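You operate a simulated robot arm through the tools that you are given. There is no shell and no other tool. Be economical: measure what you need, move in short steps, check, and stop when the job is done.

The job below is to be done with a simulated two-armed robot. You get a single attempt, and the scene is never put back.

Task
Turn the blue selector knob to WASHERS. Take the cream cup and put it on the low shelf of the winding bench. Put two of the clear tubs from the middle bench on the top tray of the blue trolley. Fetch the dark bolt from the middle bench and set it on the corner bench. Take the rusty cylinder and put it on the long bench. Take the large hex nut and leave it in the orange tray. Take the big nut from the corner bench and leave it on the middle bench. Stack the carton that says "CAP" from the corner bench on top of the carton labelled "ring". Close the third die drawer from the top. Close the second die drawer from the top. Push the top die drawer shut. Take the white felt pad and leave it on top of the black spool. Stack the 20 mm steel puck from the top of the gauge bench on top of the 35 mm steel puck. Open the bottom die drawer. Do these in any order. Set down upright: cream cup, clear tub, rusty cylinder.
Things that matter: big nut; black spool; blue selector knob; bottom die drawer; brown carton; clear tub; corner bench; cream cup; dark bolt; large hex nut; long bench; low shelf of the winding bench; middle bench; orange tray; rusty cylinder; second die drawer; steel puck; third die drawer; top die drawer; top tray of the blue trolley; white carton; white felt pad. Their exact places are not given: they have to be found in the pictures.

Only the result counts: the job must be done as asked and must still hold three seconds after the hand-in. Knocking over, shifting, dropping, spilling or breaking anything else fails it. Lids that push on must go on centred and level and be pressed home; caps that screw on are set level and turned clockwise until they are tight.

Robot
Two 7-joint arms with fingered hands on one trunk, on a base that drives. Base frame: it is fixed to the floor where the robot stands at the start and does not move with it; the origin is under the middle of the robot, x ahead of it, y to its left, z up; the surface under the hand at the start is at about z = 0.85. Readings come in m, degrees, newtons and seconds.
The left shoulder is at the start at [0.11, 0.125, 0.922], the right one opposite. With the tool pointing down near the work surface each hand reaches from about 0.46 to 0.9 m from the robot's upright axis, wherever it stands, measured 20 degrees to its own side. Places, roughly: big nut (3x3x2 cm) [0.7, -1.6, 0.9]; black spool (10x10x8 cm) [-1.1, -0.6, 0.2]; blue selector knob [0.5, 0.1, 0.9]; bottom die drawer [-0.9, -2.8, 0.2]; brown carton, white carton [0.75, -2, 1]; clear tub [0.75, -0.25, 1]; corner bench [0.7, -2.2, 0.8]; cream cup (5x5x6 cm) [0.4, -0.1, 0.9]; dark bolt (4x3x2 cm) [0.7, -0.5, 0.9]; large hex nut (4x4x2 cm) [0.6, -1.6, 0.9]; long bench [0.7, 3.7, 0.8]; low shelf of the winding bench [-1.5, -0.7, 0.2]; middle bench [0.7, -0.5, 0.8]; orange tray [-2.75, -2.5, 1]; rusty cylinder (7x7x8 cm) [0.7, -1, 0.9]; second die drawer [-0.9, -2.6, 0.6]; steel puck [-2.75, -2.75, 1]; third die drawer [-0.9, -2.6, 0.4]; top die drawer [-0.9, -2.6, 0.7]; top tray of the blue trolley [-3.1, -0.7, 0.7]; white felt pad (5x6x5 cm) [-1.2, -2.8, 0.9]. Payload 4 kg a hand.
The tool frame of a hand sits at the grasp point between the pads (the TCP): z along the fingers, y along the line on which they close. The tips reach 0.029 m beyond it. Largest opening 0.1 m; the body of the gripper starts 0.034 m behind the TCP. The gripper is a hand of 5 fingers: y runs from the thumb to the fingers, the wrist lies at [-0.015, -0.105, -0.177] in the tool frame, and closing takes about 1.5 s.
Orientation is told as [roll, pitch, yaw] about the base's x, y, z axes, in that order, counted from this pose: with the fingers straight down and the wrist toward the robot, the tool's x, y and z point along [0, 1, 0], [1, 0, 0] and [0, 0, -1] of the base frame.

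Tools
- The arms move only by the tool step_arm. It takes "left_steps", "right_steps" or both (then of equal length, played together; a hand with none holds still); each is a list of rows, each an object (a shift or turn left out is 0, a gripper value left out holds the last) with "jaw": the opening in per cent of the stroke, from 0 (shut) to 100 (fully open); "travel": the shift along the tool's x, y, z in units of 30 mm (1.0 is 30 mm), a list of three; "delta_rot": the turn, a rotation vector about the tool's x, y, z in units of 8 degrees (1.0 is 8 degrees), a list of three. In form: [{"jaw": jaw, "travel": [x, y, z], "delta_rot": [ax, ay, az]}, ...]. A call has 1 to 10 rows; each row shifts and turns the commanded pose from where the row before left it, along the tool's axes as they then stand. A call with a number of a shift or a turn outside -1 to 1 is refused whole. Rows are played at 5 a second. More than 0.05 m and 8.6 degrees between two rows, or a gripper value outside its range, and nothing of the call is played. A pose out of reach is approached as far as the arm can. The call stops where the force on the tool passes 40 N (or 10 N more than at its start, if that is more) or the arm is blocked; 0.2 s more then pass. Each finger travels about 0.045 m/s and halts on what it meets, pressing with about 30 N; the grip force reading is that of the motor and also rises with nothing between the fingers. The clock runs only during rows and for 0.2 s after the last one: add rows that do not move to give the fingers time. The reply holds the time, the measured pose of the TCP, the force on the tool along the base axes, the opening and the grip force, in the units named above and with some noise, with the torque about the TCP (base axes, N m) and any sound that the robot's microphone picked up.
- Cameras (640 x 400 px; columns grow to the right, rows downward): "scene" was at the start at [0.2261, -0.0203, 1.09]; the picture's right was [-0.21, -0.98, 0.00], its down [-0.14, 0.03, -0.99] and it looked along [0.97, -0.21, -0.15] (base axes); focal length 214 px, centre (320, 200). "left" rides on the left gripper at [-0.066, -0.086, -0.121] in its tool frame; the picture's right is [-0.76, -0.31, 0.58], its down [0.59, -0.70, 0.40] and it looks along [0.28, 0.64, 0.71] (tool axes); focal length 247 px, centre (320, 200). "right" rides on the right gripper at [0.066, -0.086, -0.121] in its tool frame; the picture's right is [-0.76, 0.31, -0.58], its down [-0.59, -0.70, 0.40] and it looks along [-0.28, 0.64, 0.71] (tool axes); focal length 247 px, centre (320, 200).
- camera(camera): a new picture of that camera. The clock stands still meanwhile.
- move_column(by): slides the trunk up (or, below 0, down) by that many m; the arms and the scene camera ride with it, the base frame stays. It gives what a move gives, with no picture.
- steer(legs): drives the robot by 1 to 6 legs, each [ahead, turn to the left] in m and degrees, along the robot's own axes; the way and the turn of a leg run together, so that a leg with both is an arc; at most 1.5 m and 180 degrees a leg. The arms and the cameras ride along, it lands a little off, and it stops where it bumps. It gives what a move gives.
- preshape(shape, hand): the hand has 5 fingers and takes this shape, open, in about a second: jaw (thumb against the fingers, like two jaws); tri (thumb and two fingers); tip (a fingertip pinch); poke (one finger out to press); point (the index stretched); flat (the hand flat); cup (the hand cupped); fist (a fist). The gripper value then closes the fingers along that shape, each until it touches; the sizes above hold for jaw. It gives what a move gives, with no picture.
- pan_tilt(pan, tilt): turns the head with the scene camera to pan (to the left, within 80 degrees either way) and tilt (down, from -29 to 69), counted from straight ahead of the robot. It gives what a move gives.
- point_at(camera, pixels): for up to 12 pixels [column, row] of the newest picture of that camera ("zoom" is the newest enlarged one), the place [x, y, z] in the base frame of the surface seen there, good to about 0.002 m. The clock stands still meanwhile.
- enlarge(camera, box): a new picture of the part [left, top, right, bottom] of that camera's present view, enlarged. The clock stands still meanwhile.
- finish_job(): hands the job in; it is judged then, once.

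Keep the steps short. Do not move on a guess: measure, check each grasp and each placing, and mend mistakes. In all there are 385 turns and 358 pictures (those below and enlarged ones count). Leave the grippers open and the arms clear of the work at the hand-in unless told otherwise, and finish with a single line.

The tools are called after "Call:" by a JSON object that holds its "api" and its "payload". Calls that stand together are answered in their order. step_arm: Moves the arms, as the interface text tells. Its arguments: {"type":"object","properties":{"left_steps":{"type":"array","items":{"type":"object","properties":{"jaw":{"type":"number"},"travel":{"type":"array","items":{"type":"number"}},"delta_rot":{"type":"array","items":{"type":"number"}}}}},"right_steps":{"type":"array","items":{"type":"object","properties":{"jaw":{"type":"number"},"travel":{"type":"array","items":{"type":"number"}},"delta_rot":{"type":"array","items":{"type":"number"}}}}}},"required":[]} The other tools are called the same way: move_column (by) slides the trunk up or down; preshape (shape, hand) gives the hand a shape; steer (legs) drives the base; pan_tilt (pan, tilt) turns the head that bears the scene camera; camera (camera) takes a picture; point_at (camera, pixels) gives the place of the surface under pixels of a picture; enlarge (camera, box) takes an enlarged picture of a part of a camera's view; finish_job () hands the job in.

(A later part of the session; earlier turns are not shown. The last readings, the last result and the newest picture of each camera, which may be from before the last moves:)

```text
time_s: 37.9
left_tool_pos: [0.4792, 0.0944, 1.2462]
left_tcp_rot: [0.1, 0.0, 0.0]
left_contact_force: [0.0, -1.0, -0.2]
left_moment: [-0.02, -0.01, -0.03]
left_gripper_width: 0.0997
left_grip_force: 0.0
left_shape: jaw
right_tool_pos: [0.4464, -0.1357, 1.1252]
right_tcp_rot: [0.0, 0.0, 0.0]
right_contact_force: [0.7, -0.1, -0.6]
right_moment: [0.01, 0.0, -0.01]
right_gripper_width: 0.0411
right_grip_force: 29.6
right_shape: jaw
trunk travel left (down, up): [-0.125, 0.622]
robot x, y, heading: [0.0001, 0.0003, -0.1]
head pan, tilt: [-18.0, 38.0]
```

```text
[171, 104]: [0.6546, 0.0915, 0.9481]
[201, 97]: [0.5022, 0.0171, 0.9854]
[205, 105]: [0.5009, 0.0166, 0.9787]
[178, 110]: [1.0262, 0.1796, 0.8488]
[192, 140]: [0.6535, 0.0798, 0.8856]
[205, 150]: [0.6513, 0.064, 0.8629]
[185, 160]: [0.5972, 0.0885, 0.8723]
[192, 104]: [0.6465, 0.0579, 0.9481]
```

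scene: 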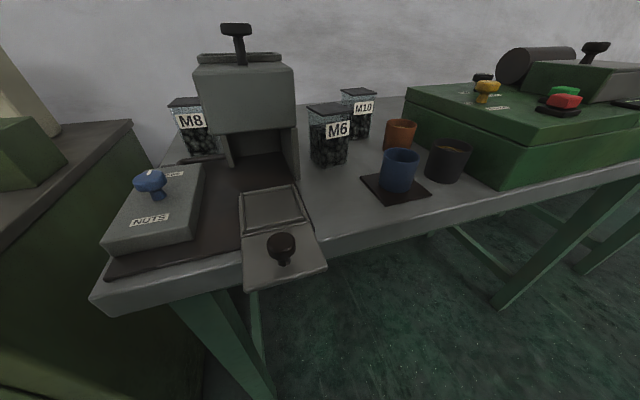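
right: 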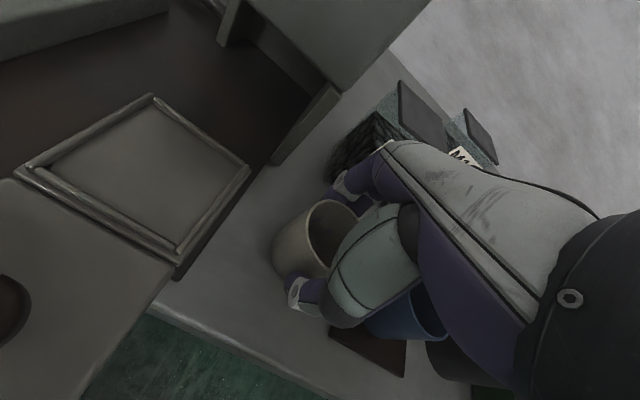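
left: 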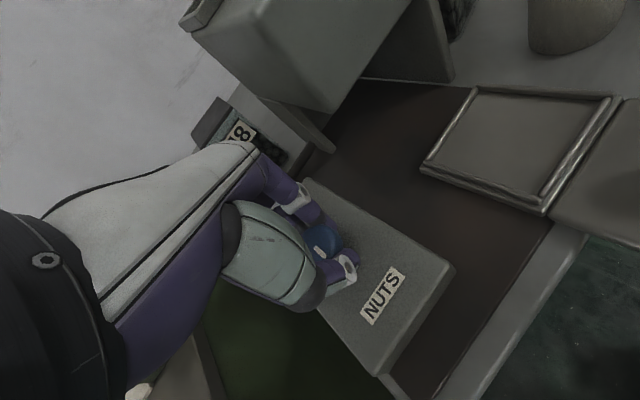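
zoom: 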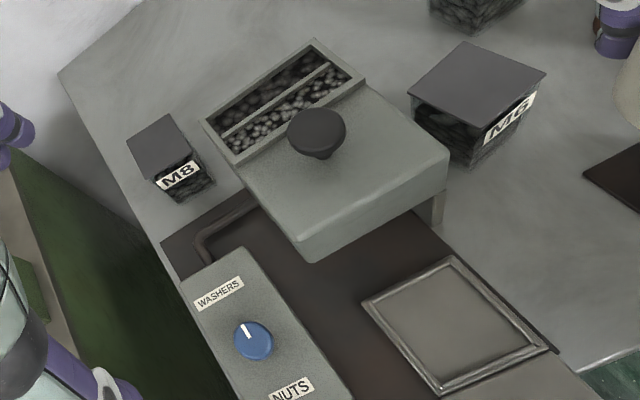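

Call:
{"api": "point_at", "payload": {"camera": "zoom", "pixels": [[130, 146], [164, 117], [189, 150], [156, 177], [205, 125], [240, 160], [415, 92], [465, 45], [540, 72], [490, 122], [150, 225]]}}

```text
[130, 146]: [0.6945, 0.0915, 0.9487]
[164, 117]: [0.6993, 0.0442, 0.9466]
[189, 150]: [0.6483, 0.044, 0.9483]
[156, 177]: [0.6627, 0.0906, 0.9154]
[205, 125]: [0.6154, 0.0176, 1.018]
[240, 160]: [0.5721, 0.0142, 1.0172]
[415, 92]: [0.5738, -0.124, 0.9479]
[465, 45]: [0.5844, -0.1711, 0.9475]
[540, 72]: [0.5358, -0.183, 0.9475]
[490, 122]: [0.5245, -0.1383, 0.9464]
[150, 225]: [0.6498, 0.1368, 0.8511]
```

M8's lid centre is (0.674, 0.068), 5 cm square, top 0.948. I move the left hand above and lower it partway.

Call:
{"api": "step_arm", "payload": {"left_steps": [{"travel": [-0.47, 1, 0], "jaw": 85}, {"travel": [-0.4, 1, 0]}, {"travel": [0, 1, 0]}, {"travel": [0, 1, 0]}, {"travel": [0, 1, 0]}, {"travel": [0, 1, 0]}, {"travel": [0, 0.5, 0]}]}}

Call:
{"api": "step_arm", "payload": {"left_steps": [{"travel": [0, 0, 1]}, {"travel": [0, 0, 1]}, {"travel": [0, 0, 1]}, {"travel": [0, 0, 1]}, {"travel": [0, 0, 1]}, {"travel": [0, 0, 1]}, {"travel": [0, 0, 1]}, {}]}}

Call:
{"api": "camera", "payload": {"camera": "left"}}

Call:
{"api": "camera", "payload": {"camera": "scene"}}

```text
time_s: 39.5
left_tool_pos: [0.6482, 0.0738, 1.2358]
left_tcp_rot: [0.2, 0.0, 0.1]
left_contact_force: [0.0, -0.3, 0.5]
left_moment: [0.0, -0.01, 0.02]
left_gripper_width: 0.0851
left_grip_force: 0.1
left_shape: jaw
left hand out of reach, approached as far as the arm can: row 6, 7
right_tool_pos: [0.4473, -0.1377, 1.1253]
right_tcp_rot: [0.1, 0.1, -0.1]
right_contact_force: [0.3, -0.4, -1.0]
right_moment: [0.01, -0.03, -0.02]
right_gripper_width: 0.0411
right_grip_force: 30.0
right_shape: jaw
trunk travel left (down, up): [-0.125, 0.622]
robot x, y, heading: [-0.0022, 0.0032, -0.2]
head pan, tilt: [-18.0, 38.0]
```

```text
time_s: 41.3
left_tool_pos: [0.647, 0.078, 1.0247]
left_tcp_rot: [0.0, 0.0, 0.1]
left_contact_force: [0.0, 0.3, 0.5]
left_moment: [-0.01, -0.04, 0.0]
left_gripper_width: 0.0853
left_grip_force: 0.1
left_shape: jaw
right_tool_pos: [0.4464, -0.1368, 1.1251]
right_tcp_rot: [0.1, 0.0, 0.1]
right_contact_force: [-0.8, -0.6, -0.6]
right_moment: [0.03, 0.02, 0.03]
right_gripper_width: 0.041
right_grip_force: 29.7
right_shape: jaw
trunk travel left (down, up): [-0.125, 0.622]
robot x, y, heading: [0.0002, 0.0015, 0.1]
head pan, tilt: [-18.0, 38.0]
```

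```text
324 pictures are left
```

left: 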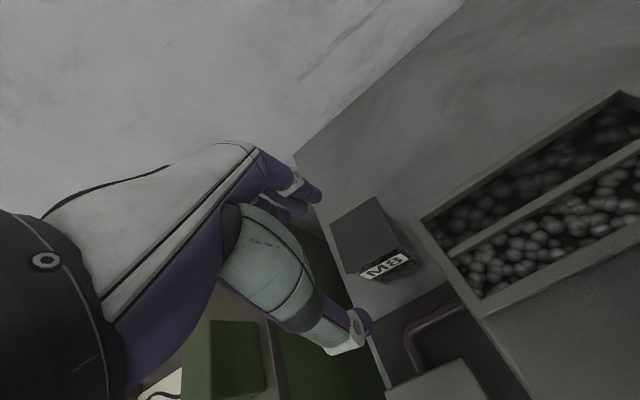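

```text
323 pictures are left
```

scene: 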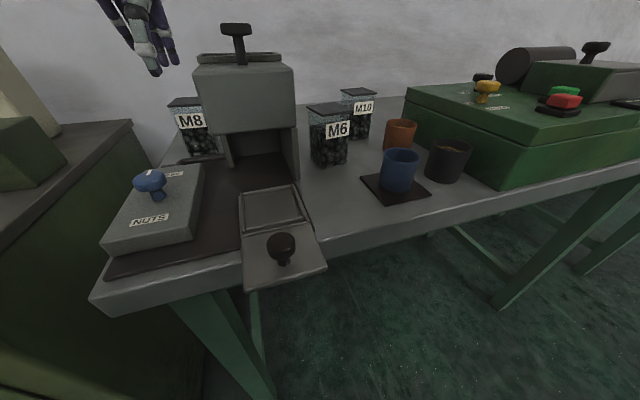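

Call:
{"api": "step_arm", "payload": {"left_steps": [{"travel": [-0.33, 0.9, 0]}, {}]}}

Call:
{"api": "camera", "payload": {"camera": "left"}}

```text
time_s: 41.9
left_tool_pos: [0.6744, 0.0679, 1.0241]
left_tcp_rot: [0.0, -0.1, 0.0]
left_contact_force: [0.3, -0.3, 0.0]
left_moment: [0.0, -0.02, 0.0]
left_gripper_width: 0.0853
left_grip_force: 0.0
left_shape: jaw
right_tool_pos: [0.4457, -0.1384, 1.1254]
right_tcp_rot: [-0.1, 0.1, 0.0]
right_contact_force: [0.5, 0.5, -1.9]
right_moment: [-0.02, 0.02, 0.01]
right_gripper_width: 0.0411
right_grip_force: 29.6
right_shape: jaw
trunk travel left (down, up): [-0.125, 0.622]
robot x, y, heading: [0.0006, -0.0015, -0.2]
head pan, tilt: [-18.0, 38.0]
```

```text
322 pictures are left
```

left: 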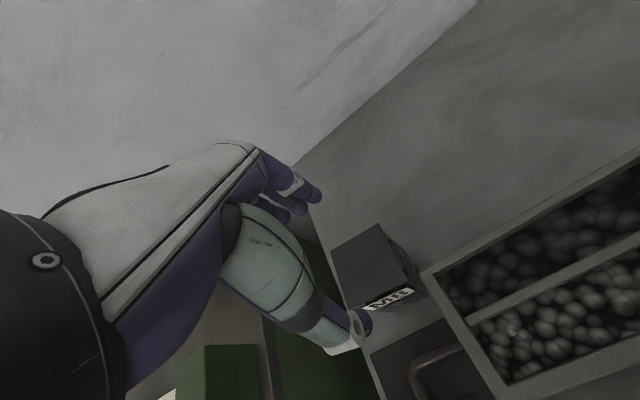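

Call:
{"api": "step_arm", "payload": {"left_steps": [{"travel": [0, 0, 1]}, {"travel": [0, 0, 1]}, {"travel": [0, 0, 0.8]}, {"travel": [0, 0, 0.7]}]}}

Call:
{"api": "camera", "payload": {"camera": "left"}}

Call:
{"api": "camera", "payload": {"camera": "scene"}}

```text
time_s: 42.9
left_tool_pos: [0.6679, 0.059, 0.9357]
left_tcp_rot: [0.4, -1.2, -0.2]
left_contact_force: [0.4, -0.5, -0.3]
left_moment: [0.0, -0.02, 0.01]
left_gripper_width: 0.0855
left_grip_force: 0.1
left_shape: jaw
right_tool_pos: [0.4416, -0.1455, 1.1295]
right_tcp_rot: [0.4, -0.5, -0.1]
right_contact_force: [-0.4, -0.1, -1.0]
right_moment: [-0.02, 0.05, 0.0]
right_gripper_width: 0.041
right_grip_force: 30.2
right_shape: jaw
trunk travel left (down, up): [-0.125, 0.622]
robot x, y, heading: [-0.0029, -0.0025, -0.4]
head pan, tilt: [-18.0, 38.0]
```

```text
321 pictures are left
```

left: 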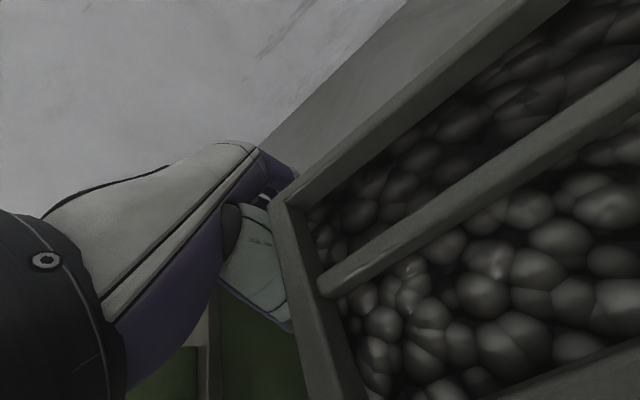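

```text
320 pictures are left
```

scene: 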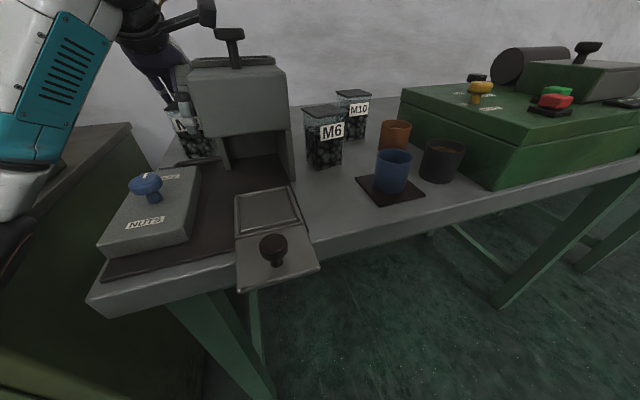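

The robot is being pushed aside: the left elbow seems to press on the green console. I back straight up.

Call:
{"api": "step_arm", "payload": {"left_steps": [{"travel": [0, 0, -0.8]}, {"travel": [0, 0, -1]}, {"travel": [0, 0, -1]}, {"travel": [0, 0, -1]}, {}]}}

Call:
{"api": "camera", "payload": {"camera": "scene"}}

Call:
{"api": "pan_tilt", "payload": {"pan": 30, "tilt": 30}}

Call:
{"api": "camera", "payload": {"camera": "scene"}}

```text
time_s: 44.1
left_tool_pos: [0.6741, 0.0665, 1.0356]
left_tcp_rot: [0.0, 0.2, 0.1]
left_contact_force: [0.0, -0.8, -0.2]
left_moment: [0.01, -0.01, -0.05]
left_gripper_width: 0.0853
left_grip_force: 0.0
left_shape: jaw
right_tool_pos: [0.4476, -0.1371, 1.1247]
right_tcp_rot: [0.0, -0.1, 0.0]
right_contact_force: [-0.8, -0.3, -2.4]
right_moment: [-0.01, 0.04, -0.01]
right_gripper_width: 0.0412
right_grip_force: 30.3
right_shape: jaw
trunk travel left (down, up): [-0.125, 0.622]
robot x, y, heading: [-0.0018, 0.0025, -0.0]
head pan, tilt: [-18.0, 38.0]
```

```text
319 pictures are left
```

scene: 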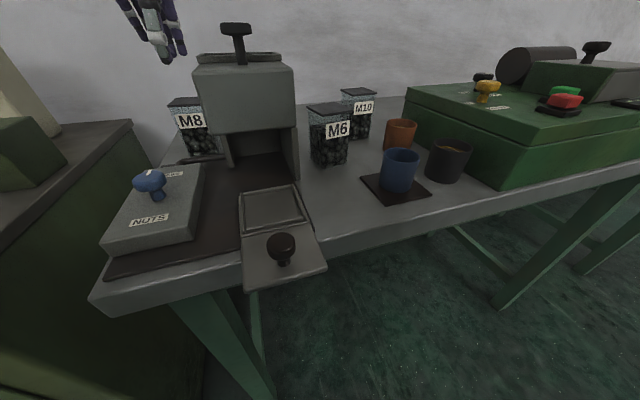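

```text
time_s: 45.2
left_tool_pos: [0.6717, 0.0663, 1.0354]
left_tcp_rot: [0.1, 0.1, 0.0]
left_contact_force: [0.8, -0.7, -0.1]
left_moment: [0.02, -0.01, 0.01]
left_gripper_width: 0.0854
left_grip_force: 0.1
left_shape: jaw
right_tool_pos: [0.4451, -0.1388, 1.1262]
right_tcp_rot: [0.0, 0.1, -0.1]
right_contact_force: [-0.8, -0.7, -1.4]
right_moment: [-0.01, 0.02, 0.0]
right_gripper_width: 0.0409
right_grip_force: 30.0
right_shape: jaw
trunk travel left (down, up): [-0.125, 0.622]
robot x, y, heading: [0.0021, -0.0002, -0.1]
head pan, tilt: [30.0, 30.0]
```

```text
318 pictures are left
```

scene: 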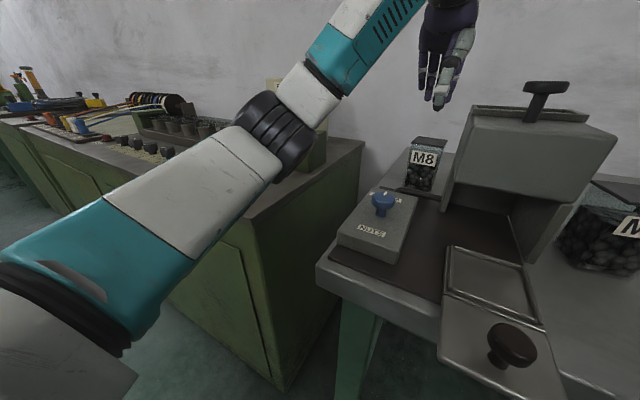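

Nothing looks shifted and I leave M8 alone. I pull the left arm up and in, then check the console.

Call:
{"api": "step_arm", "payload": {"left_steps": [{"travel": [0, 0, -1]}, {"travel": [0, 0, -1]}, {"travel": [0, -0.5, -1]}, {"travel": [0, -1, -1]}, {"travel": [0, -1, -1]}, {"travel": [0, -1, -1]}, {"travel": [0, -1, 0]}, {"travel": [0, -1, 0]}]}}

Call:
{"api": "pan_tilt", "payload": {"pan": 45, "tilt": 15}}

Call:
{"api": "camera", "payload": {"camera": "scene"}}

```text
time_s: 47.0
left_tool_pos: [0.5072, 0.0676, 1.2166]
left_tcp_rot: [-0.1, 0.1, 0.1]
left_contact_force: [-0.6, 1.1, 0.0]
left_moment: [0.03, 0.04, -0.03]
left_gripper_width: 0.0851
left_grip_force: 0.0
left_shape: jaw
right_tool_pos: [0.4459, -0.1383, 1.1254]
right_tcp_rot: [0.0, 0.1, 0.0]
right_contact_force: [0.3, 0.4, -0.4]
right_moment: [0.01, 0.01, 0.0]
right_gripper_width: 0.0408
right_grip_force: 30.1
right_shape: jaw
trunk travel left (down, up): [-0.125, 0.622]
robot x, y, heading: [0.0014, 0.0008, 0.1]
head pan, tilt: [30.0, 30.0]
```

```text
time_s: 47.8
left_tool_pos: [0.5065, 0.0682, 1.2158]
left_tcp_rot: [0.0, 0.1, 0.0]
left_contact_force: [-0.2, 0.3, -0.2]
left_moment: [0.0, 0.02, 0.03]
left_gripper_width: 0.0853
left_grip_force: 0.0
left_shape: jaw
right_tool_pos: [0.4469, -0.1376, 1.1263]
right_tcp_rot: [0.0, 0.0, -0.1]
right_contact_force: [-0.5, -0.4, -0.5]
right_moment: [-0.01, -0.02, 0.0]
right_gripper_width: 0.041
right_grip_force: 29.9
right_shape: jaw
trunk travel left (down, up): [-0.125, 0.622]
robot x, y, heading: [0.0016, 0.0001, 0.3]
head pan, tilt: [45.0, 15.0]
```

```text
317 pictures are left
```

scene: 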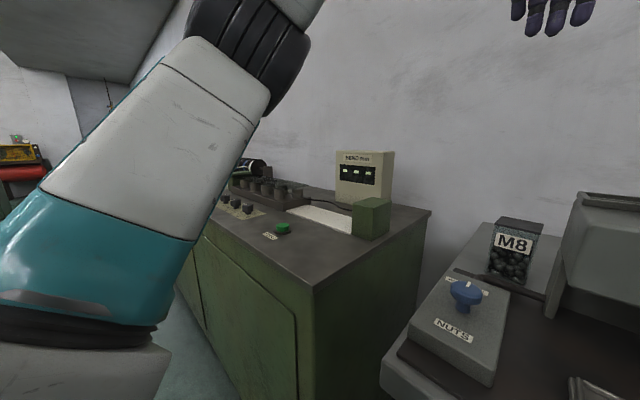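

The console looks unchanged. M6 (centre ≈ (0.554, −0.154), rotated ~15°) is easier. I back off and drive to y ≈ −0.36 facing the bench.

Call:
{"api": "steer", "payload": {"legs": [[-0.4, 0], [0, -90], [0.36, 0], [0, 90]]}}

Call:
{"api": "pan_tilt", "payload": {"pan": 0, "tilt": 25}}

Call:
{"api": "camera", "payload": {"camera": "scene"}}

```text
time_s: 60.0
left_tool_pos: [0.114, -0.2903, 1.2155]
left_tcp_rot: [0.0, 0.1, 0.3]
left_contact_force: [-0.2, -0.4, 1.0]
left_moment: [-0.01, 0.02, -0.03]
left_gripper_width: 0.0856
left_grip_force: 0.0
left_shape: jaw
right_tool_pos: [0.0554, -0.4953, 1.1248]
right_tcp_rot: [0.0, 0.0, 0.2]
right_contact_force: [-0.3, 0.0, -1.0]
right_moment: [0.01, 0.02, -0.03]
right_gripper_width: 0.0405
right_grip_force: 30.6
right_shape: jaw
trunk travel left (down, up): [-0.125, 0.622]
robot x, y, heading: [-0.3913, -0.357, 0.3]
head pan, tilt: [45.0, 15.0]
```

```text
time_s: 61.1
left_tool_pos: [0.1145, -0.2901, 1.2173]
left_tcp_rot: [0.0, 0.2, 0.4]
left_contact_force: [-0.2, -0.1, 0.4]
left_moment: [0.0, 0.03, -0.02]
left_gripper_width: 0.0852
left_grip_force: 0.0
left_shape: jaw
right_tool_pos: [0.0552, -0.4954, 1.1255]
right_tcp_rot: [0.0, 0.0, 0.2]
right_contact_force: [-0.6, 0.3, -1.4]
right_moment: [0.0, -0.02, 0.0]
right_gripper_width: 0.0404
right_grip_force: 29.9
right_shape: jaw
trunk travel left (down, up): [-0.125, 0.622]
robot x, y, heading: [-0.396, -0.3599, 0.1]
head pan, tilt: [0.0, 25.0]
```

```text
316 pictures are left
```

scene: 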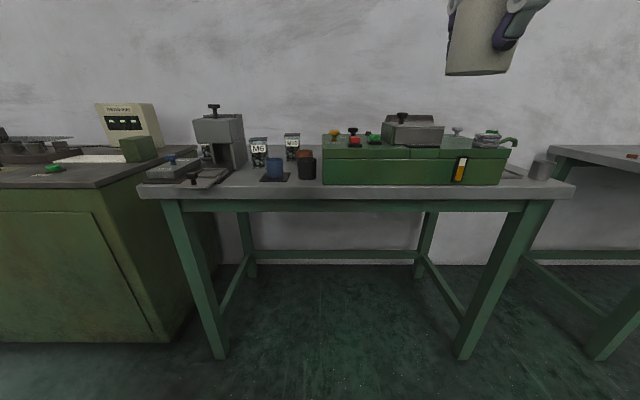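

Driving is accurate. I raise the cup hand and move ahead to the bench.

Call:
{"api": "step_arm", "payload": {"right_steps": [{"travel": [0, 0, -1]}, {"travel": [0, 0, -1]}, {"travel": [0, 0, -1]}]}}

Call:
{"api": "steer", "payload": {"legs": [[0.39, 0]]}}

Call:
{"api": "pan_tilt", "payload": {"pan": 15, "tilt": 35}}

Call:
{"api": "camera", "payload": {"camera": "scene"}}

```text
time_s: 61.9
left_tool_pos: [0.1149, -0.29, 1.2148]
left_tcp_rot: [0.0, 0.0, 0.3]
left_contact_force: [0.4, -1.2, -0.5]
left_moment: [-0.02, 0.05, 0.01]
left_gripper_width: 0.0853
left_grip_force: 0.1
left_shape: jaw
right_tool_pos: [0.0563, -0.4952, 1.2145]
right_tcp_rot: [-0.1, 0.1, 0.2]
right_contact_force: [0.3, 0.8, -0.6]
right_moment: [0.02, 0.0, 0.06]
right_gripper_width: 0.0406
right_grip_force: 30.1
right_shape: jaw
trunk travel left (down, up): [-0.125, 0.622]
robot x, y, heading: [-0.3926, -0.362, -0.0]
head pan, tilt: [0.0, 25.0]
```

```text
time_s: 64.4
left_tool_pos: [0.5031, -0.2876, 1.2155]
left_tcp_rot: [-0.1, 0.1, 0.3]
left_contact_force: [-0.2, 0.1, -0.8]
left_moment: [-0.01, -0.01, 0.0]
left_gripper_width: 0.0852
left_grip_force: 0.0
left_shape: jaw
right_tool_pos: [0.4438, -0.4923, 1.2148]
right_tcp_rot: [0.0, 0.0, 0.2]
right_contact_force: [0.0, 0.6, 0.0]
right_moment: [0.0, 0.0, 0.01]
right_gripper_width: 0.0407
right_grip_force: 30.1
right_shape: jaw
trunk travel left (down, up): [-0.125, 0.622]
robot x, y, heading: [-0.0011, -0.3602, 0.4]
head pan, tilt: [0.0, 25.0]
```

```text
time_s: 65.1
left_tool_pos: [0.5028, -0.2876, 1.2161]
left_tcp_rot: [0.0, 0.1, 0.4]
left_contact_force: [0.1, 0.8, 0.4]
left_moment: [-0.01, -0.01, -0.03]
left_gripper_width: 0.0855
left_grip_force: 0.0
left_shape: jaw
right_tool_pos: [0.4442, -0.4919, 1.2153]
right_tcp_rot: [0.1, 0.0, 0.3]
right_contact_force: [-0.1, -0.4, -0.6]
right_moment: [0.01, 0.02, 0.02]
right_gripper_width: 0.0406
right_grip_force: 30.1
right_shape: jaw
trunk travel left (down, up): [-0.125, 0.622]
robot x, y, heading: [-0.004, -0.359, 0.4]
head pan, tilt: [15.0, 35.0]
```

```text
315 pictures are left
```

scene: 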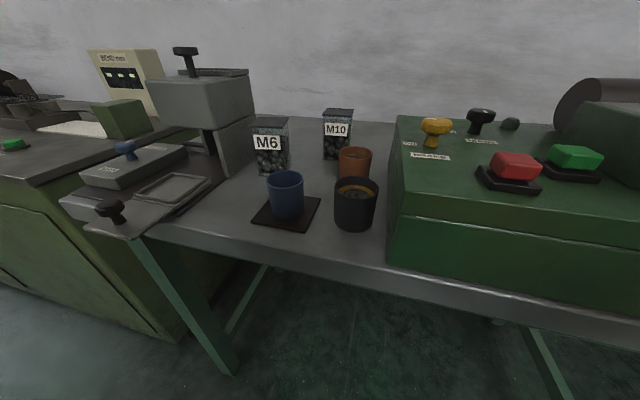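

Call:
{"api": "step_arm", "payload": {"left_steps": [{"travel": [1, 0.5, 0]}, {"travel": [1, 0.5, 0]}, {"travel": [1, 0.5, 0]}, {"travel": [1, 0.2, 0]}, {"travel": [0.47, 0, 0]}, {"delta_rot": [0, 0, -1]}, {"delta_rot": [0, 0, -0.83]}, {}]}}

Call:
{"api": "enlarge", "payload": {"camera": "left", "box": [260, 150, 560, 350]}}

```text
time_s: 66.9
left_tool_pos: [0.5538, -0.1542, 1.2142]
left_tcp_rot: [0.0, 0.1, 15.2]
left_contact_force: [0.2, 0.4, -0.4]
left_moment: [0.01, -0.02, 0.03]
left_gripper_width: 0.0852
left_grip_force: 0.1
left_shape: jaw
right_tool_pos: [0.4445, -0.493, 1.2151]
right_tcp_rot: [-0.1, 0.0, 0.3]
right_contact_force: [0.4, 0.1, -1.2]
right_moment: [0.0, -0.05, -0.02]
right_gripper_width: 0.0403
right_grip_force: 30.0
right_shape: jaw
trunk travel left (down, up): [-0.125, 0.622]
robot x, y, heading: [-0.0074, -0.358, 0.4]
head pan, tilt: [15.0, 35.0]
```

```text
2.00 times, centred on (410, 250) of left
```

zoom: 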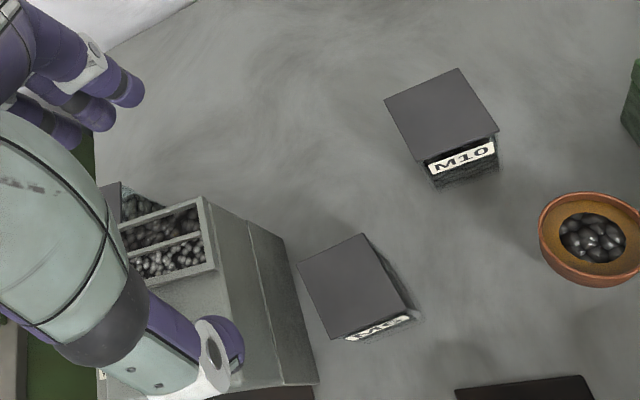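

Call:
{"api": "point_at", "payload": {"camera": "zoom", "pixels": [[299, 264], [362, 236], [404, 306], [334, 336], [388, 102], [458, 71], [495, 130], [422, 158]]}}

Call:
{"api": "step_arm", "payload": {"left_steps": [{"travel": [0, 0, 1]}, {"travel": [0, 0, 1]}, {"travel": [0, 0, 1]}, {"travel": [0, 0, 1]}, {"travel": [0, 0, 1]}, {"travel": [0, 0, 1]}, {"travel": [0, 0, 0.5]}, {}]}}

Call:
{"api": "camera", "payload": {"camera": "left"}}

Call:
{"api": "camera", "payload": {"camera": "scene"}}

```text
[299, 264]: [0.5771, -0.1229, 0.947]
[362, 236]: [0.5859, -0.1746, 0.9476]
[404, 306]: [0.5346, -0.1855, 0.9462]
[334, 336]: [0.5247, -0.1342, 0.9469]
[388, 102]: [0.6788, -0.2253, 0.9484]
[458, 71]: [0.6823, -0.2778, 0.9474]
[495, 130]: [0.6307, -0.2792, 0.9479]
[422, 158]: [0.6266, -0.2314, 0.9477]
```

```text
time_s: 68.7
left_tool_pos: [0.5552, -0.1526, 1.0206]
left_tcp_rot: [-0.1, 0.0, 15.0]
left_contact_force: [0.3, 0.5, -1.1]
left_moment: [0.04, 0.0, 0.01]
left_gripper_width: 0.0852
left_grip_force: 0.1
left_shape: jaw
right_tool_pos: [0.4434, -0.4928, 1.2158]
right_tcp_rot: [0.0, 0.0, 0.2]
right_contact_force: [0.2, 0.1, -1.6]
right_moment: [0.03, -0.02, -0.02]
right_gripper_width: 0.0405
right_grip_force: 30.2
right_shape: jaw
trunk travel left (down, up): [-0.125, 0.622]
robot x, y, heading: [-0.0034, -0.3611, 0.1]
head pan, tilt: [15.0, 35.0]
```

```text
313 pictures are left
```

left: 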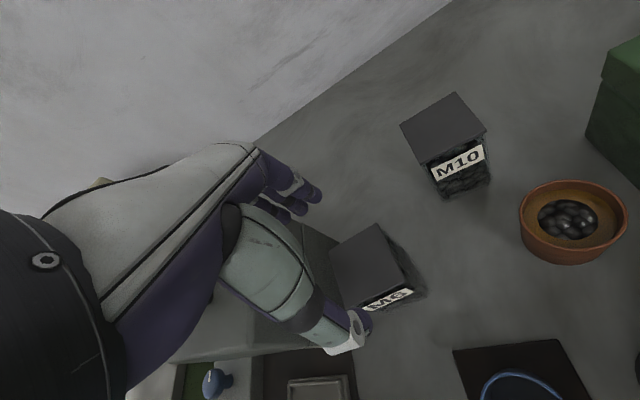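

```text
312 pictures are left
```

scene: 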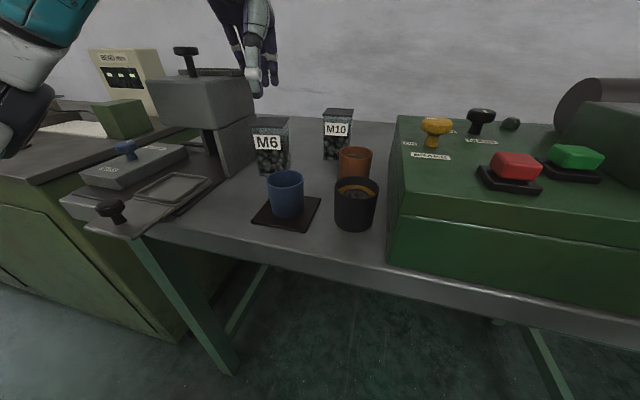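

Aligned on M6. Lowering in two stages, watching the pose.

Call:
{"api": "step_arm", "payload": {"left_steps": [{"travel": [-0.05, 0, 1]}, {"travel": [0, 0, 0.9]}, {}]}}

Call:
{"api": "step_arm", "payload": {"left_steps": [{"travel": [0, 0, 0.8]}, {"travel": [0, 0, 0.7]}, {}]}}

Call:
{"api": "camera", "payload": {"camera": "left"}}

Call:
{"api": "camera", "payload": {"camera": "scene"}}

```text
time_s: 69.5
left_tool_pos: [0.5545, -0.1543, 0.9637]
left_tcp_rot: [0.0, 0.0, 15.1]
left_contact_force: [-0.6, 0.5, -0.1]
left_moment: [-0.01, 0.01, -0.02]
left_gripper_width: 0.0853
left_grip_force: 0.0
left_shape: jaw
right_tool_pos: [0.4431, -0.4926, 1.2145]
right_tcp_rot: [-0.1, 0.0, 0.3]
right_contact_force: [0.4, 0.3, -1.9]
right_moment: [0.01, 0.01, 0.01]
right_gripper_width: 0.0404
right_grip_force: 30.0
right_shape: jaw
trunk travel left (down, up): [-0.125, 0.622]
robot x, y, heading: [-0.0054, -0.3574, 0.1]
head pan, tilt: [15.0, 35.0]
```

```text
time_s: 70.3
left_tool_pos: [0.5532, -0.1546, 0.9191]
left_tcp_rot: [0.0, -0.1, 15.0]
left_contact_force: [1.2, 0.9, 1.5]
left_moment: [-0.01, 0.03, 0.02]
left_gripper_width: 0.0859
left_grip_force: 0.0
left_shape: jaw
right_tool_pos: [0.443, -0.4927, 1.2146]
right_tcp_rot: [0.0, 0.0, 0.4]
right_contact_force: [-0.5, 0.1, -0.5]
right_moment: [0.01, -0.02, 0.0]
right_gripper_width: 0.0406
right_grip_force: 30.3
right_shape: jaw
trunk travel left (down, up): [-0.125, 0.622]
robot x, y, heading: [-0.0038, -0.3574, 0.6]
head pan, tilt: [15.0, 35.0]
```

```text
311 pictures are left
```

left: 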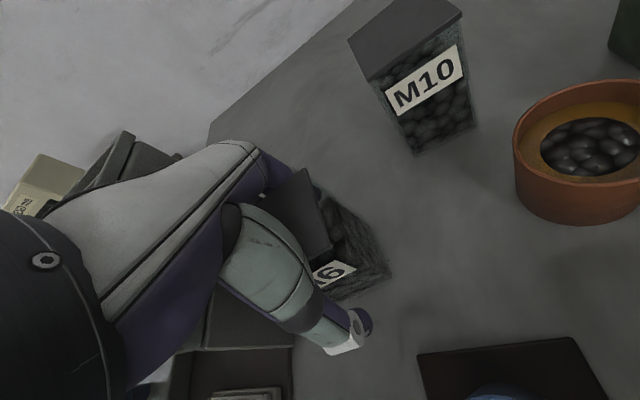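

```text
310 pictures are left
```

scene: 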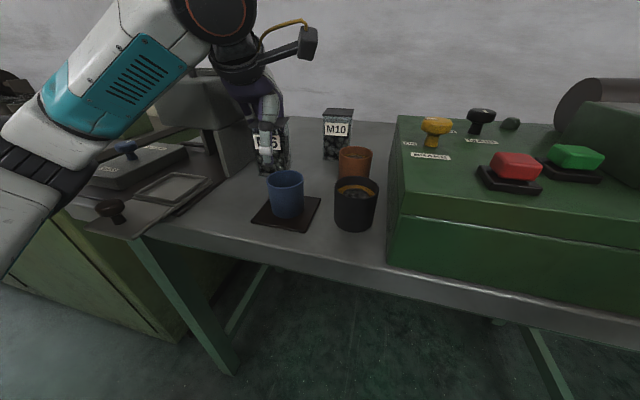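

The tub is between the fingers. I close.

Call:
{"api": "step_arm", "payload": {"left_steps": [{"jaw": 0}, {}, {}, {}, {}, {}, {}]}}

Call:
{"api": "step_arm", "payload": {"left_steps": [{"travel": [0, 0, -0.5]}, {"travel": [0, 0, -0.7]}, {"travel": [0, 0, -1]}, {"travel": [0, 0, -1]}, {"travel": [0, 0, -1]}, {"travel": [0, 0, -1]}, {"travel": [0, 0, -1]}, {"travel": [0, 0, -1]}, {"travel": [0, 0, -1]}]}}

Call:
{"api": "camera", "payload": {"camera": "scene"}}

Call:
{"api": "camera", "payload": {"camera": "left"}}

```text
time_s: 71.9
left_tool_pos: [0.5533, -0.155, 0.9194]
left_tcp_rot: [0.0, 0.0, 15.0]
left_contact_force: [-1.3, 0.9, 3.7]
left_moment: [-0.04, 0.3, -0.04]
left_gripper_width: 0.0526
left_grip_force: 29.7
left_shape: jaw
right_tool_pos: [0.4436, -0.4926, 1.2154]
right_tcp_rot: [0.0, 0.0, 0.2]
right_contact_force: [0.2, 0.4, -0.6]
right_moment: [-0.02, 0.02, -0.05]
right_gripper_width: 0.0408
right_grip_force: 29.7
right_shape: jaw
trunk travel left (down, up): [-0.125, 0.622]
robot x, y, heading: [0.001, -0.3587, 0.3]
head pan, tilt: [15.0, 35.0]
```

```text
time_s: 73.9
left_tool_pos: [0.552, -0.1552, 1.1652]
left_tcp_rot: [0.1, 0.1, 15.0]
left_contact_force: [-0.3, 0.8, -3.8]
left_moment: [0.01, -0.05, -0.01]
left_gripper_width: 0.0513
left_grip_force: 30.3
left_shape: jaw
right_tool_pos: [0.4443, -0.4918, 1.2143]
right_tcp_rot: [0.0, -0.1, 0.1]
right_contact_force: [-0.1, -0.4, -1.1]
right_moment: [-0.01, -0.01, 0.0]
right_gripper_width: 0.0404
right_grip_force: 29.9
right_shape: jaw
trunk travel left (down, up): [-0.125, 0.622]
robot x, y, heading: [-0.0013, -0.3551, 0.3]
head pan, tilt: [15.0, 35.0]
```

```text
309 pictures are left
```

scene: 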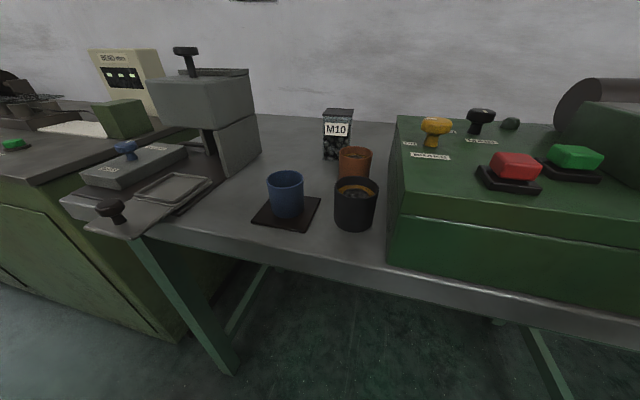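

```text
308 pictures are left
```

left: 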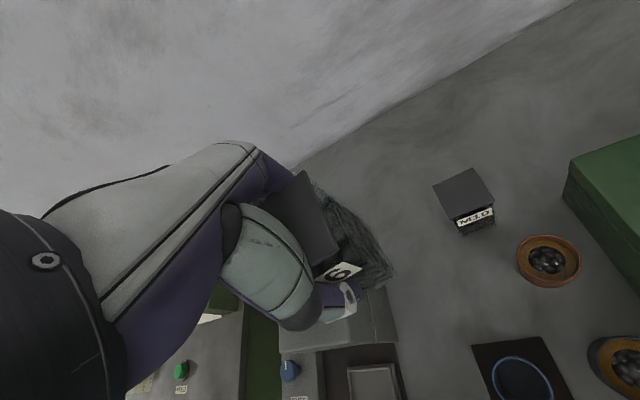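

M6 is held. I back off and turn right to look at the room behind.

Call:
{"api": "steer", "payload": {"legs": [[-0.4, 0], [0, -90]]}}

Call:
{"api": "pan_tilt", "payload": {"pan": -50, "tilt": 20}}

Call:
{"api": "camera", "payload": {"camera": "scene"}}

Call:
{"api": "pan_tilt", "payload": {"pan": 0, "tilt": 20}}

Call:
{"api": "camera", "payload": {"camera": "scene"}}

```text
time_s: 80.4
left_tool_pos: [-0.2059, -0.9166, 1.1653]
left_tcp_rot: [0.1, 0.2, -75.3]
left_contact_force: [1.1, 1.1, -3.9]
left_moment: [0.0, -0.01, -0.02]
left_gripper_width: 0.0512
left_grip_force: 28.9
left_shape: jaw
right_tool_pos: [-0.5416, -0.8072, 1.215]
right_tcp_rot: [0.1, 0.1, -90.0]
right_contact_force: [0.4, 0.2, -0.9]
right_moment: [0.04, -0.01, -0.01]
right_gripper_width: 0.0402
right_grip_force: 29.7
right_shape: jaw
trunk travel left (down, up): [-0.125, 0.622]
robot x, y, heading: [-0.4055, -0.3582, -90.0]
head pan, tilt: [15.0, 35.0]
```

```text
time_s: 81.7
left_tool_pos: [-0.2058, -0.917, 1.1639]
left_tcp_rot: [-0.1, 0.1, -75.3]
left_contact_force: [-0.8, 0.3, -2.6]
left_moment: [0.02, 0.0, 0.0]
left_gripper_width: 0.0511
left_grip_force: 30.3
left_shape: jaw
right_tool_pos: [-0.5421, -0.8076, 1.214]
right_tcp_rot: [0.0, 0.1, -90.0]
right_contact_force: [-0.3, 0.5, -1.4]
right_moment: [-0.01, -0.04, 0.03]
right_gripper_width: 0.0403
right_grip_force: 29.5
right_shape: jaw
trunk travel left (down, up): [-0.125, 0.622]
robot x, y, heading: [-0.4017, -0.3585, -90.0]
head pan, tilt: [-50.0, 20.0]
```

```text
307 pictures are left
```

scene: 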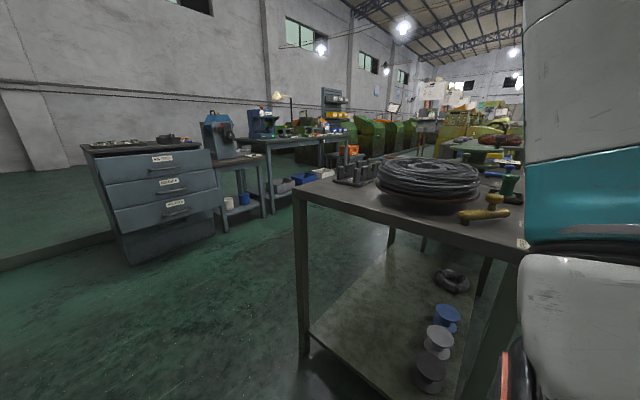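

```text
time_s: 82.9
left_tool_pos: [-0.2052, -0.9159, 1.1638]
left_tcp_rot: [0.1, 0.1, -75.4]
left_contact_force: [-0.1, 0.0, -3.3]
left_moment: [-0.03, 0.04, -0.01]
left_gripper_width: 0.0512
left_grip_force: 30.1
left_shape: jaw
right_tool_pos: [-0.5424, -0.8068, 1.2139]
right_tcp_rot: [-0.1, 0.1, -89.9]
right_contact_force: [0.0, -0.1, -0.9]
right_moment: [0.0, 0.01, 0.03]
right_gripper_width: 0.0404
right_grip_force: 30.1
right_shape: jaw
trunk travel left (down, up): [-0.125, 0.622]
robot x, y, heading: [-0.404, -0.3596, -89.7]
head pan, tilt: [0.0, 20.0]
```

```text
306 pictures are left
```

scene: 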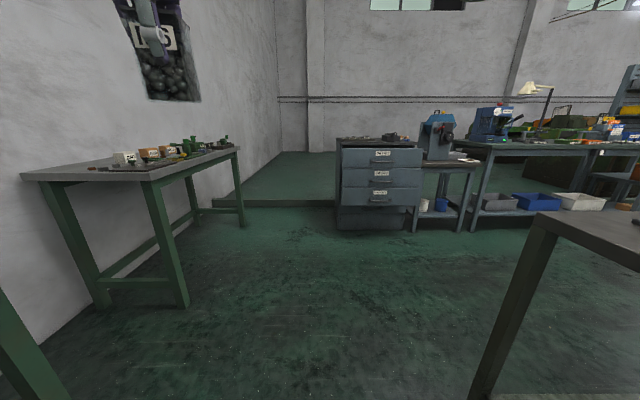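

Call:
{"api": "pan_tilt", "payload": {"pan": -62, "tilt": 32}}

Call:
{"api": "camera", "payload": {"camera": "scene"}}

```text
time_s: 84.2
left_tool_pos: [-0.2054, -0.9169, 1.1653]
left_tcp_rot: [0.0, 0.1, -75.4]
left_contact_force: [-0.4, 0.4, -3.7]
left_moment: [-0.02, 0.03, 0.03]
left_gripper_width: 0.0513
left_grip_force: 29.9
left_shape: jaw
right_tool_pos: [-0.5424, -0.8068, 1.2138]
right_tcp_rot: [0.0, -0.1, -90.0]
right_contact_force: [0.1, 0.2, -0.6]
right_moment: [0.02, 0.03, 0.0]
right_gripper_width: 0.0407
right_grip_force: 30.2
right_shape: jaw
trunk travel left (down, up): [-0.125, 0.622]
robot x, y, heading: [-0.4074, -0.3563, -89.9]
head pan, tilt: [-62.0, 32.0]
```

```text
305 pictures are left
```

scene: 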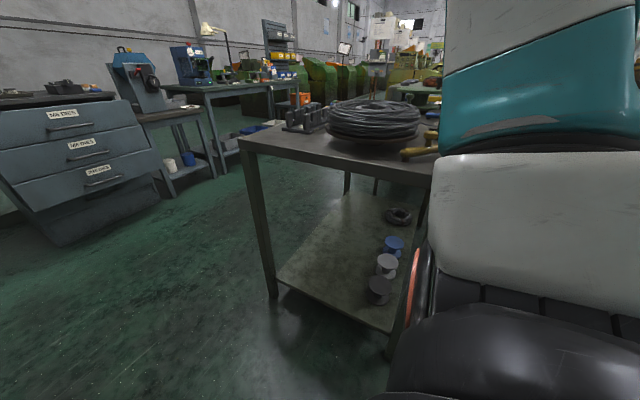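

Call:
{"api": "point_at", "payload": {"camera": "scene", "pixels": [[240, 148], [430, 170], [275, 280], [385, 325], [330, 270], [377, 285], [386, 262], [395, 243], [340, 200], [400, 212], [275, 292], [330, 130]]}}

Call:
{"api": "enlarge", "payload": {"camera": "scene", "box": [220, 80, 460, 350]}}

```text
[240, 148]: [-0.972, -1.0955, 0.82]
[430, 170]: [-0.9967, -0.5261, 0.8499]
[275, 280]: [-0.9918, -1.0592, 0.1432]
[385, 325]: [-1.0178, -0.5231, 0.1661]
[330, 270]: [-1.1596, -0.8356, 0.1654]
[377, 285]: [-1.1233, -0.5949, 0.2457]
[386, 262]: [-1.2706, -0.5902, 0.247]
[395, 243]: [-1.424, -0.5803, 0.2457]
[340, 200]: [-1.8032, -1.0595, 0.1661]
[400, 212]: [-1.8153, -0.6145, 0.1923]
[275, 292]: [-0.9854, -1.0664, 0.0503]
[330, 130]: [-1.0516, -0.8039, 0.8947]
```

```text
1.48 times, centred on (340, 215) of scene
```

zoom: 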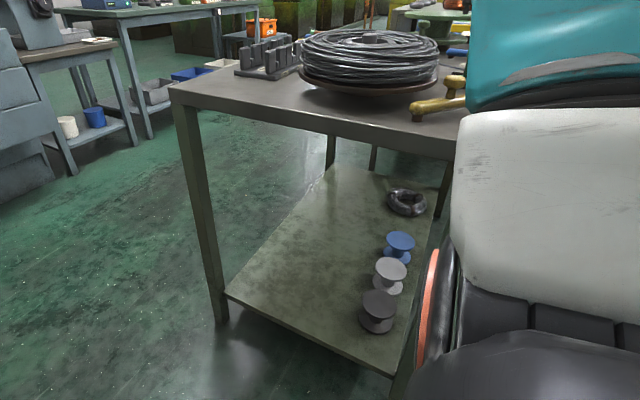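

The low shelf is at z 0.166, from x −1.0 back and y −0.52 to −1.06, with the bench-top edge at x −0.97. I'll place the cup near its end at about (−1.06, −0.85). I drive to (−0.44, −1.05) facing −x.

Call:
{"api": "steer", "payload": {"legs": [[0.69, 0], [0, -90], [0.03, 0]]}}

Call:
{"api": "pan_tilt", "payload": {"pan": -10, "tilt": 45}}

Call:
{"api": "camera", "payload": {"camera": "scene"}}

```text
time_s: 92.3
left_tool_pos: [-0.9911, -1.2329, 1.167]
left_tcp_rot: [-0.1, -0.2, -165.3]
left_contact_force: [1.1, -0.4, -3.5]
left_moment: [0.0, 0.06, -0.01]
left_gripper_width: 0.0506
left_grip_force: 29.9
left_shape: jaw
right_tool_pos: [-0.8806, -0.897, 1.2163]
right_tcp_rot: [-0.2, -0.2, -180.0]
right_contact_force: [0.4, 1.0, -0.8]
right_moment: [0.01, 0.03, -0.03]
right_gripper_width: 0.0401
right_grip_force: 29.8
right_shape: jaw
trunk travel left (down, up): [-0.125, 0.622]
robot x, y, heading: [-0.4357, -1.032, -179.6]
head pan, tilt: [-62.0, 32.0]
```

```text
time_s: 93.5
left_tool_pos: [-0.9943, -1.233, 1.1649]
left_tcp_rot: [-0.1, 0.0, -165.4]
left_contact_force: [-0.1, 0.1, -5.3]
left_moment: [-0.02, -0.01, 0.01]
left_gripper_width: 0.0509
left_grip_force: 29.6
left_shape: jaw
right_tool_pos: [-0.884, -0.8974, 1.2143]
right_tcp_rot: [-0.1, 0.0, -179.9]
right_contact_force: [-0.1, 0.9, -0.9]
right_moment: [-0.02, -0.03, 0.0]
right_gripper_width: 0.0402
right_grip_force: 30.2
right_shape: jaw
trunk travel left (down, up): [-0.125, 0.622]
robot x, y, heading: [-0.4358, -1.0326, -179.9]
head pan, tilt: [-10.0, 45.0]
```

```text
303 pictures are left
```

scene: 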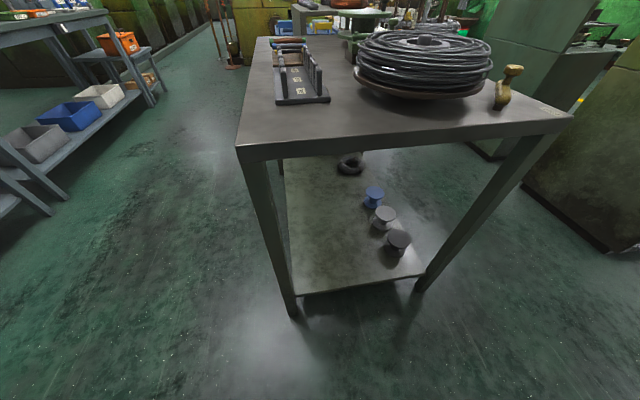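

I back off 8 cm, lower the trunk fully, then lower the cup outside the bench end.

Call:
{"api": "steer", "payload": {"legs": [[-0.08, 0]]}}

Call:
{"api": "move_column", "payload": {"by": -0.12}}

Call:
{"api": "step_arm", "payload": {"right_steps": [{"travel": [0, 1, 1]}, {"travel": [0, 0.7, 1]}, {"travel": [0, 0, 1]}, {"travel": [0, 0, 1]}, {"travel": [0, 0, 1]}, {"travel": [0, 0, 1]}, {"travel": [0, 0, 1]}, {"travel": [0, 0, 1]}, {"travel": [0, 0, 1]}, {"travel": [0, 0, 1]}]}}

Call:
{"api": "step_arm", "payload": {"right_steps": [{"travel": [0, 0, 1]}, {"travel": [0, 0, 1]}, {"travel": [0, 0, 1]}, {"travel": [0, 0, 1]}, {"travel": [0, 0, 1]}, {"travel": [0, 0, 1]}, {"travel": [0, 0, 1]}, {"travel": [0, 0, 1]}, {"travel": [0, 0, 1]}, {"travel": [0, 0, 1]}]}}

Call:
{"api": "camera", "payload": {"camera": "scene"}}

```text
time_s: 94.6
left_tool_pos: [-0.9129, -1.232, 1.167]
left_tcp_rot: [-0.1, 0.0, -165.3]
left_contact_force: [0.0, -0.4, -3.9]
left_moment: [-0.04, 0.0, -0.01]
left_gripper_width: 0.0507
left_grip_force: 30.0
left_shape: jaw
right_tool_pos: [-0.8014, -0.8957, 1.2158]
right_tcp_rot: [0.1, -0.1, -180.1]
right_contact_force: [1.1, 0.2, -0.3]
right_moment: [-0.02, 0.04, -0.01]
right_gripper_width: 0.0405
right_grip_force: 29.9
right_shape: jaw
trunk travel left (down, up): [-0.125, 0.622]
robot x, y, heading: [-0.3544, -1.0339, -179.4]
head pan, tilt: [-10.0, 45.0]
```

```text
time_s: 96.1
left_tool_pos: [-0.912, -1.2323, 1.0463]
left_tcp_rot: [-0.1, -0.2, -165.2]
left_contact_force: [0.0, -0.5, -3.7]
left_moment: [0.01, -0.02, 0.0]
left_gripper_width: 0.0505
left_grip_force: 29.9
left_shape: jaw
right_tool_pos: [-0.8021, -0.8947, 1.0957]
right_tcp_rot: [0.0, 0.0, -180.1]
right_contact_force: [0.4, -0.7, 0.6]
right_moment: [-0.01, 0.0, 0.0]
right_gripper_width: 0.04
right_grip_force: 30.2
right_shape: jaw
trunk travel left (down, up): [-0.005, 0.742]
robot x, y, heading: [-0.3529, -1.032, -179.5]
head pan, tilt: [-10.0, 45.0]
```

```text
time_s: 98.3
left_tool_pos: [-0.9128, -1.2327, 1.0452]
left_tcp_rot: [0.0, 0.0, -165.3]
left_contact_force: [0.1, -0.5, -3.8]
left_moment: [0.0, 0.0, 0.03]
left_gripper_width: 0.0507
left_grip_force: 29.6
left_shape: jaw
right_tool_pos: [-0.8555, -0.8939, 0.7959]
right_tcp_rot: [0.0, -0.1, -179.9]
right_contact_force: [-0.4, 0.0, -1.2]
right_moment: [0.02, -0.01, 0.0]
right_gripper_width: 0.0403
right_grip_force: 30.1
right_shape: jaw
trunk travel left (down, up): [-0.005, 0.742]
robot x, y, heading: [-0.3557, -1.03, -179.7]
head pan, tilt: [-10.0, 45.0]
```

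```text
time_s: 100.5
left_tool_pos: [-0.9131, -1.2324, 1.045]
left_tcp_rot: [0.1, 0.0, -165.4]
left_contact_force: [-0.3, 0.0, -4.4]
left_moment: [-0.02, 0.02, 0.0]
left_gripper_width: 0.0508
left_grip_force: 30.1
left_shape: jaw
right_tool_pos: [-0.8783, -0.8996, 0.5038]
right_tcp_rot: [0.0, -0.1, -180.0]
right_contact_force: [2.2, 0.0, -1.0]
right_moment: [0.04, -0.01, 0.02]
right_gripper_width: 0.0401
right_grip_force: 29.9
right_shape: jaw
right hand out of reach, approached as far as the arm can: row 3, 4, 5
trunk travel left (down, up): [-0.005, 0.742]
robot x, y, heading: [-0.355, -1.0345, -179.6]
head pan, tilt: [-10.0, 45.0]
```

```text
302 pictures are left
```

scene: 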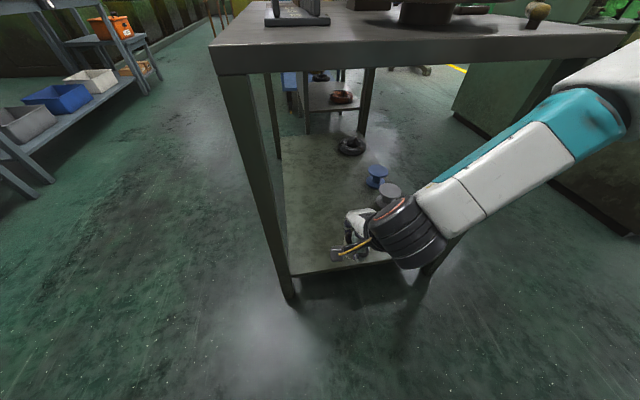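

The cup is under the bench-top level. I go down and forward towards (−1.06, −0.88).

Call:
{"api": "step_arm", "payload": {"right_steps": [{"travel": [0, 0, 1]}, {"travel": [0, 0, 1]}, {"travel": [0, 0.3, 1]}, {"travel": [0, 0.5, 1]}, {"travel": [0, 0.5, 1]}, {"travel": [0, 0.5, 1]}, {"travel": [0, 0.7, 1]}, {"travel": [0, 1, 0.5]}, {}]}}

Call:
{"api": "camera", "payload": {"camera": "scene"}}

Call:
{"api": "camera", "payload": {"camera": "right"}}

```text
time_s: 102.5
left_tool_pos: [-0.9118, -1.2319, 1.0453]
left_tcp_rot: [0.0, -0.1, -165.3]
left_contact_force: [0.1, -1.3, -4.3]
left_moment: [-0.01, -0.04, 0.01]
left_gripper_width: 0.0505
left_grip_force: 30.0
left_shape: jaw
right_tool_pos: [-0.9767, -0.8654, 0.3236]
right_tcp_rot: [-0.1, -0.1, -179.9]
right_contact_force: [-0.4, 0.5, -0.3]
right_moment: [0.03, 0.03, 0.0]
right_gripper_width: 0.04
right_grip_force: 29.5
right_shape: jaw
right hand out of reach, approached as far as the arm can: row 6, 7, 8
trunk travel left (down, up): [-0.005, 0.742]
robot x, y, heading: [-0.3553, -1.0285, -179.9]
head pan, tilt: [-10.0, 45.0]
```

```text
301 pictures are left
```

scene: 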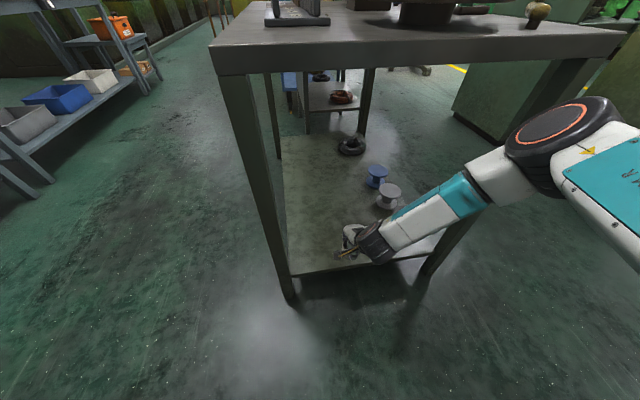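

```text
300 pictures are left
```

right: 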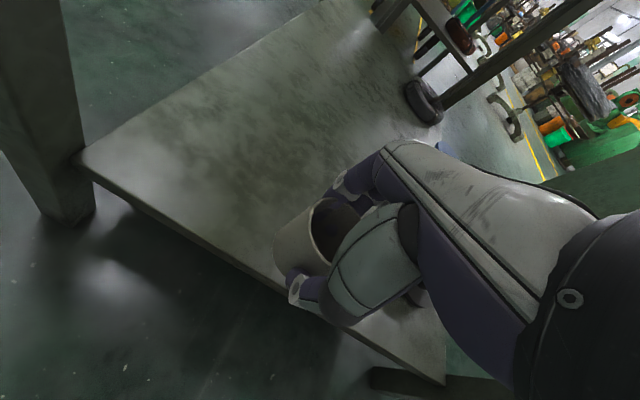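

The arm stops at z 0.32, likely a wrist limit: the elbow is far out to the right. I turn the hand so the wrist points more to the right and retry.

Call:
{"api": "step_arm", "payload": {"right_steps": [{"delta_rot": [0, 0, -1]}, {"delta_rot": [0, 0, -1]}, {"delta_rot": [0, 0, -1]}, {"delta_rot": [0, 0, -1]}, {"delta_rot": [0, 0, -1]}, {}]}}

Call:
{"api": "step_arm", "payload": {"right_steps": [{"travel": [0, 0, 1]}, {"travel": [0, 0, 1]}, {}]}}

```text
time_s: 103.9
left_tool_pos: [-0.914, -1.2323, 1.0445]
left_tcp_rot: [0.0, 0.1, -165.3]
left_contact_force: [0.4, 0.0, -3.4]
left_moment: [0.04, 0.01, 0.01]
left_gripper_width: 0.0506
left_grip_force: 30.3
left_shape: jaw
right_tool_pos: [-0.9764, -0.8651, 0.3208]
right_tcp_rot: [0.0, -0.2, -139.8]
right_contact_force: [-1.2, -0.4, -1.3]
right_moment: [-0.01, 0.03, 0.04]
right_gripper_width: 0.0398
right_grip_force: 30.4
right_shape: jaw
trunk travel left (down, up): [-0.005, 0.742]
robot x, y, heading: [-0.3572, -1.0323, -179.9]
head pan, tilt: [-10.0, 45.0]
```

```text
time_s: 104.7
left_tool_pos: [-0.9128, -1.2319, 1.0458]
left_tcp_rot: [0.0, 0.0, -165.4]
left_contact_force: [-0.5, 0.4, -4.1]
left_moment: [0.01, -0.01, 0.01]
left_gripper_width: 0.0509
left_grip_force: 30.5
left_shape: jaw
right_tool_pos: [-0.97, -0.8543, 0.2887]
right_tcp_rot: [-0.1, 0.0, -139.9]
right_contact_force: [-0.7, 0.8, 0.0]
right_moment: [-0.02, -0.02, -0.02]
right_gripper_width: 0.0399
right_grip_force: 30.0
right_shape: jaw
right hand out of reach, approached as far as the arm can: row 1, 2
trunk travel left (down, up): [-0.005, 0.742]
robot x, y, heading: [-0.3571, -1.0301, -179.6]
head pan, tilt: [-10.0, 45.0]
```

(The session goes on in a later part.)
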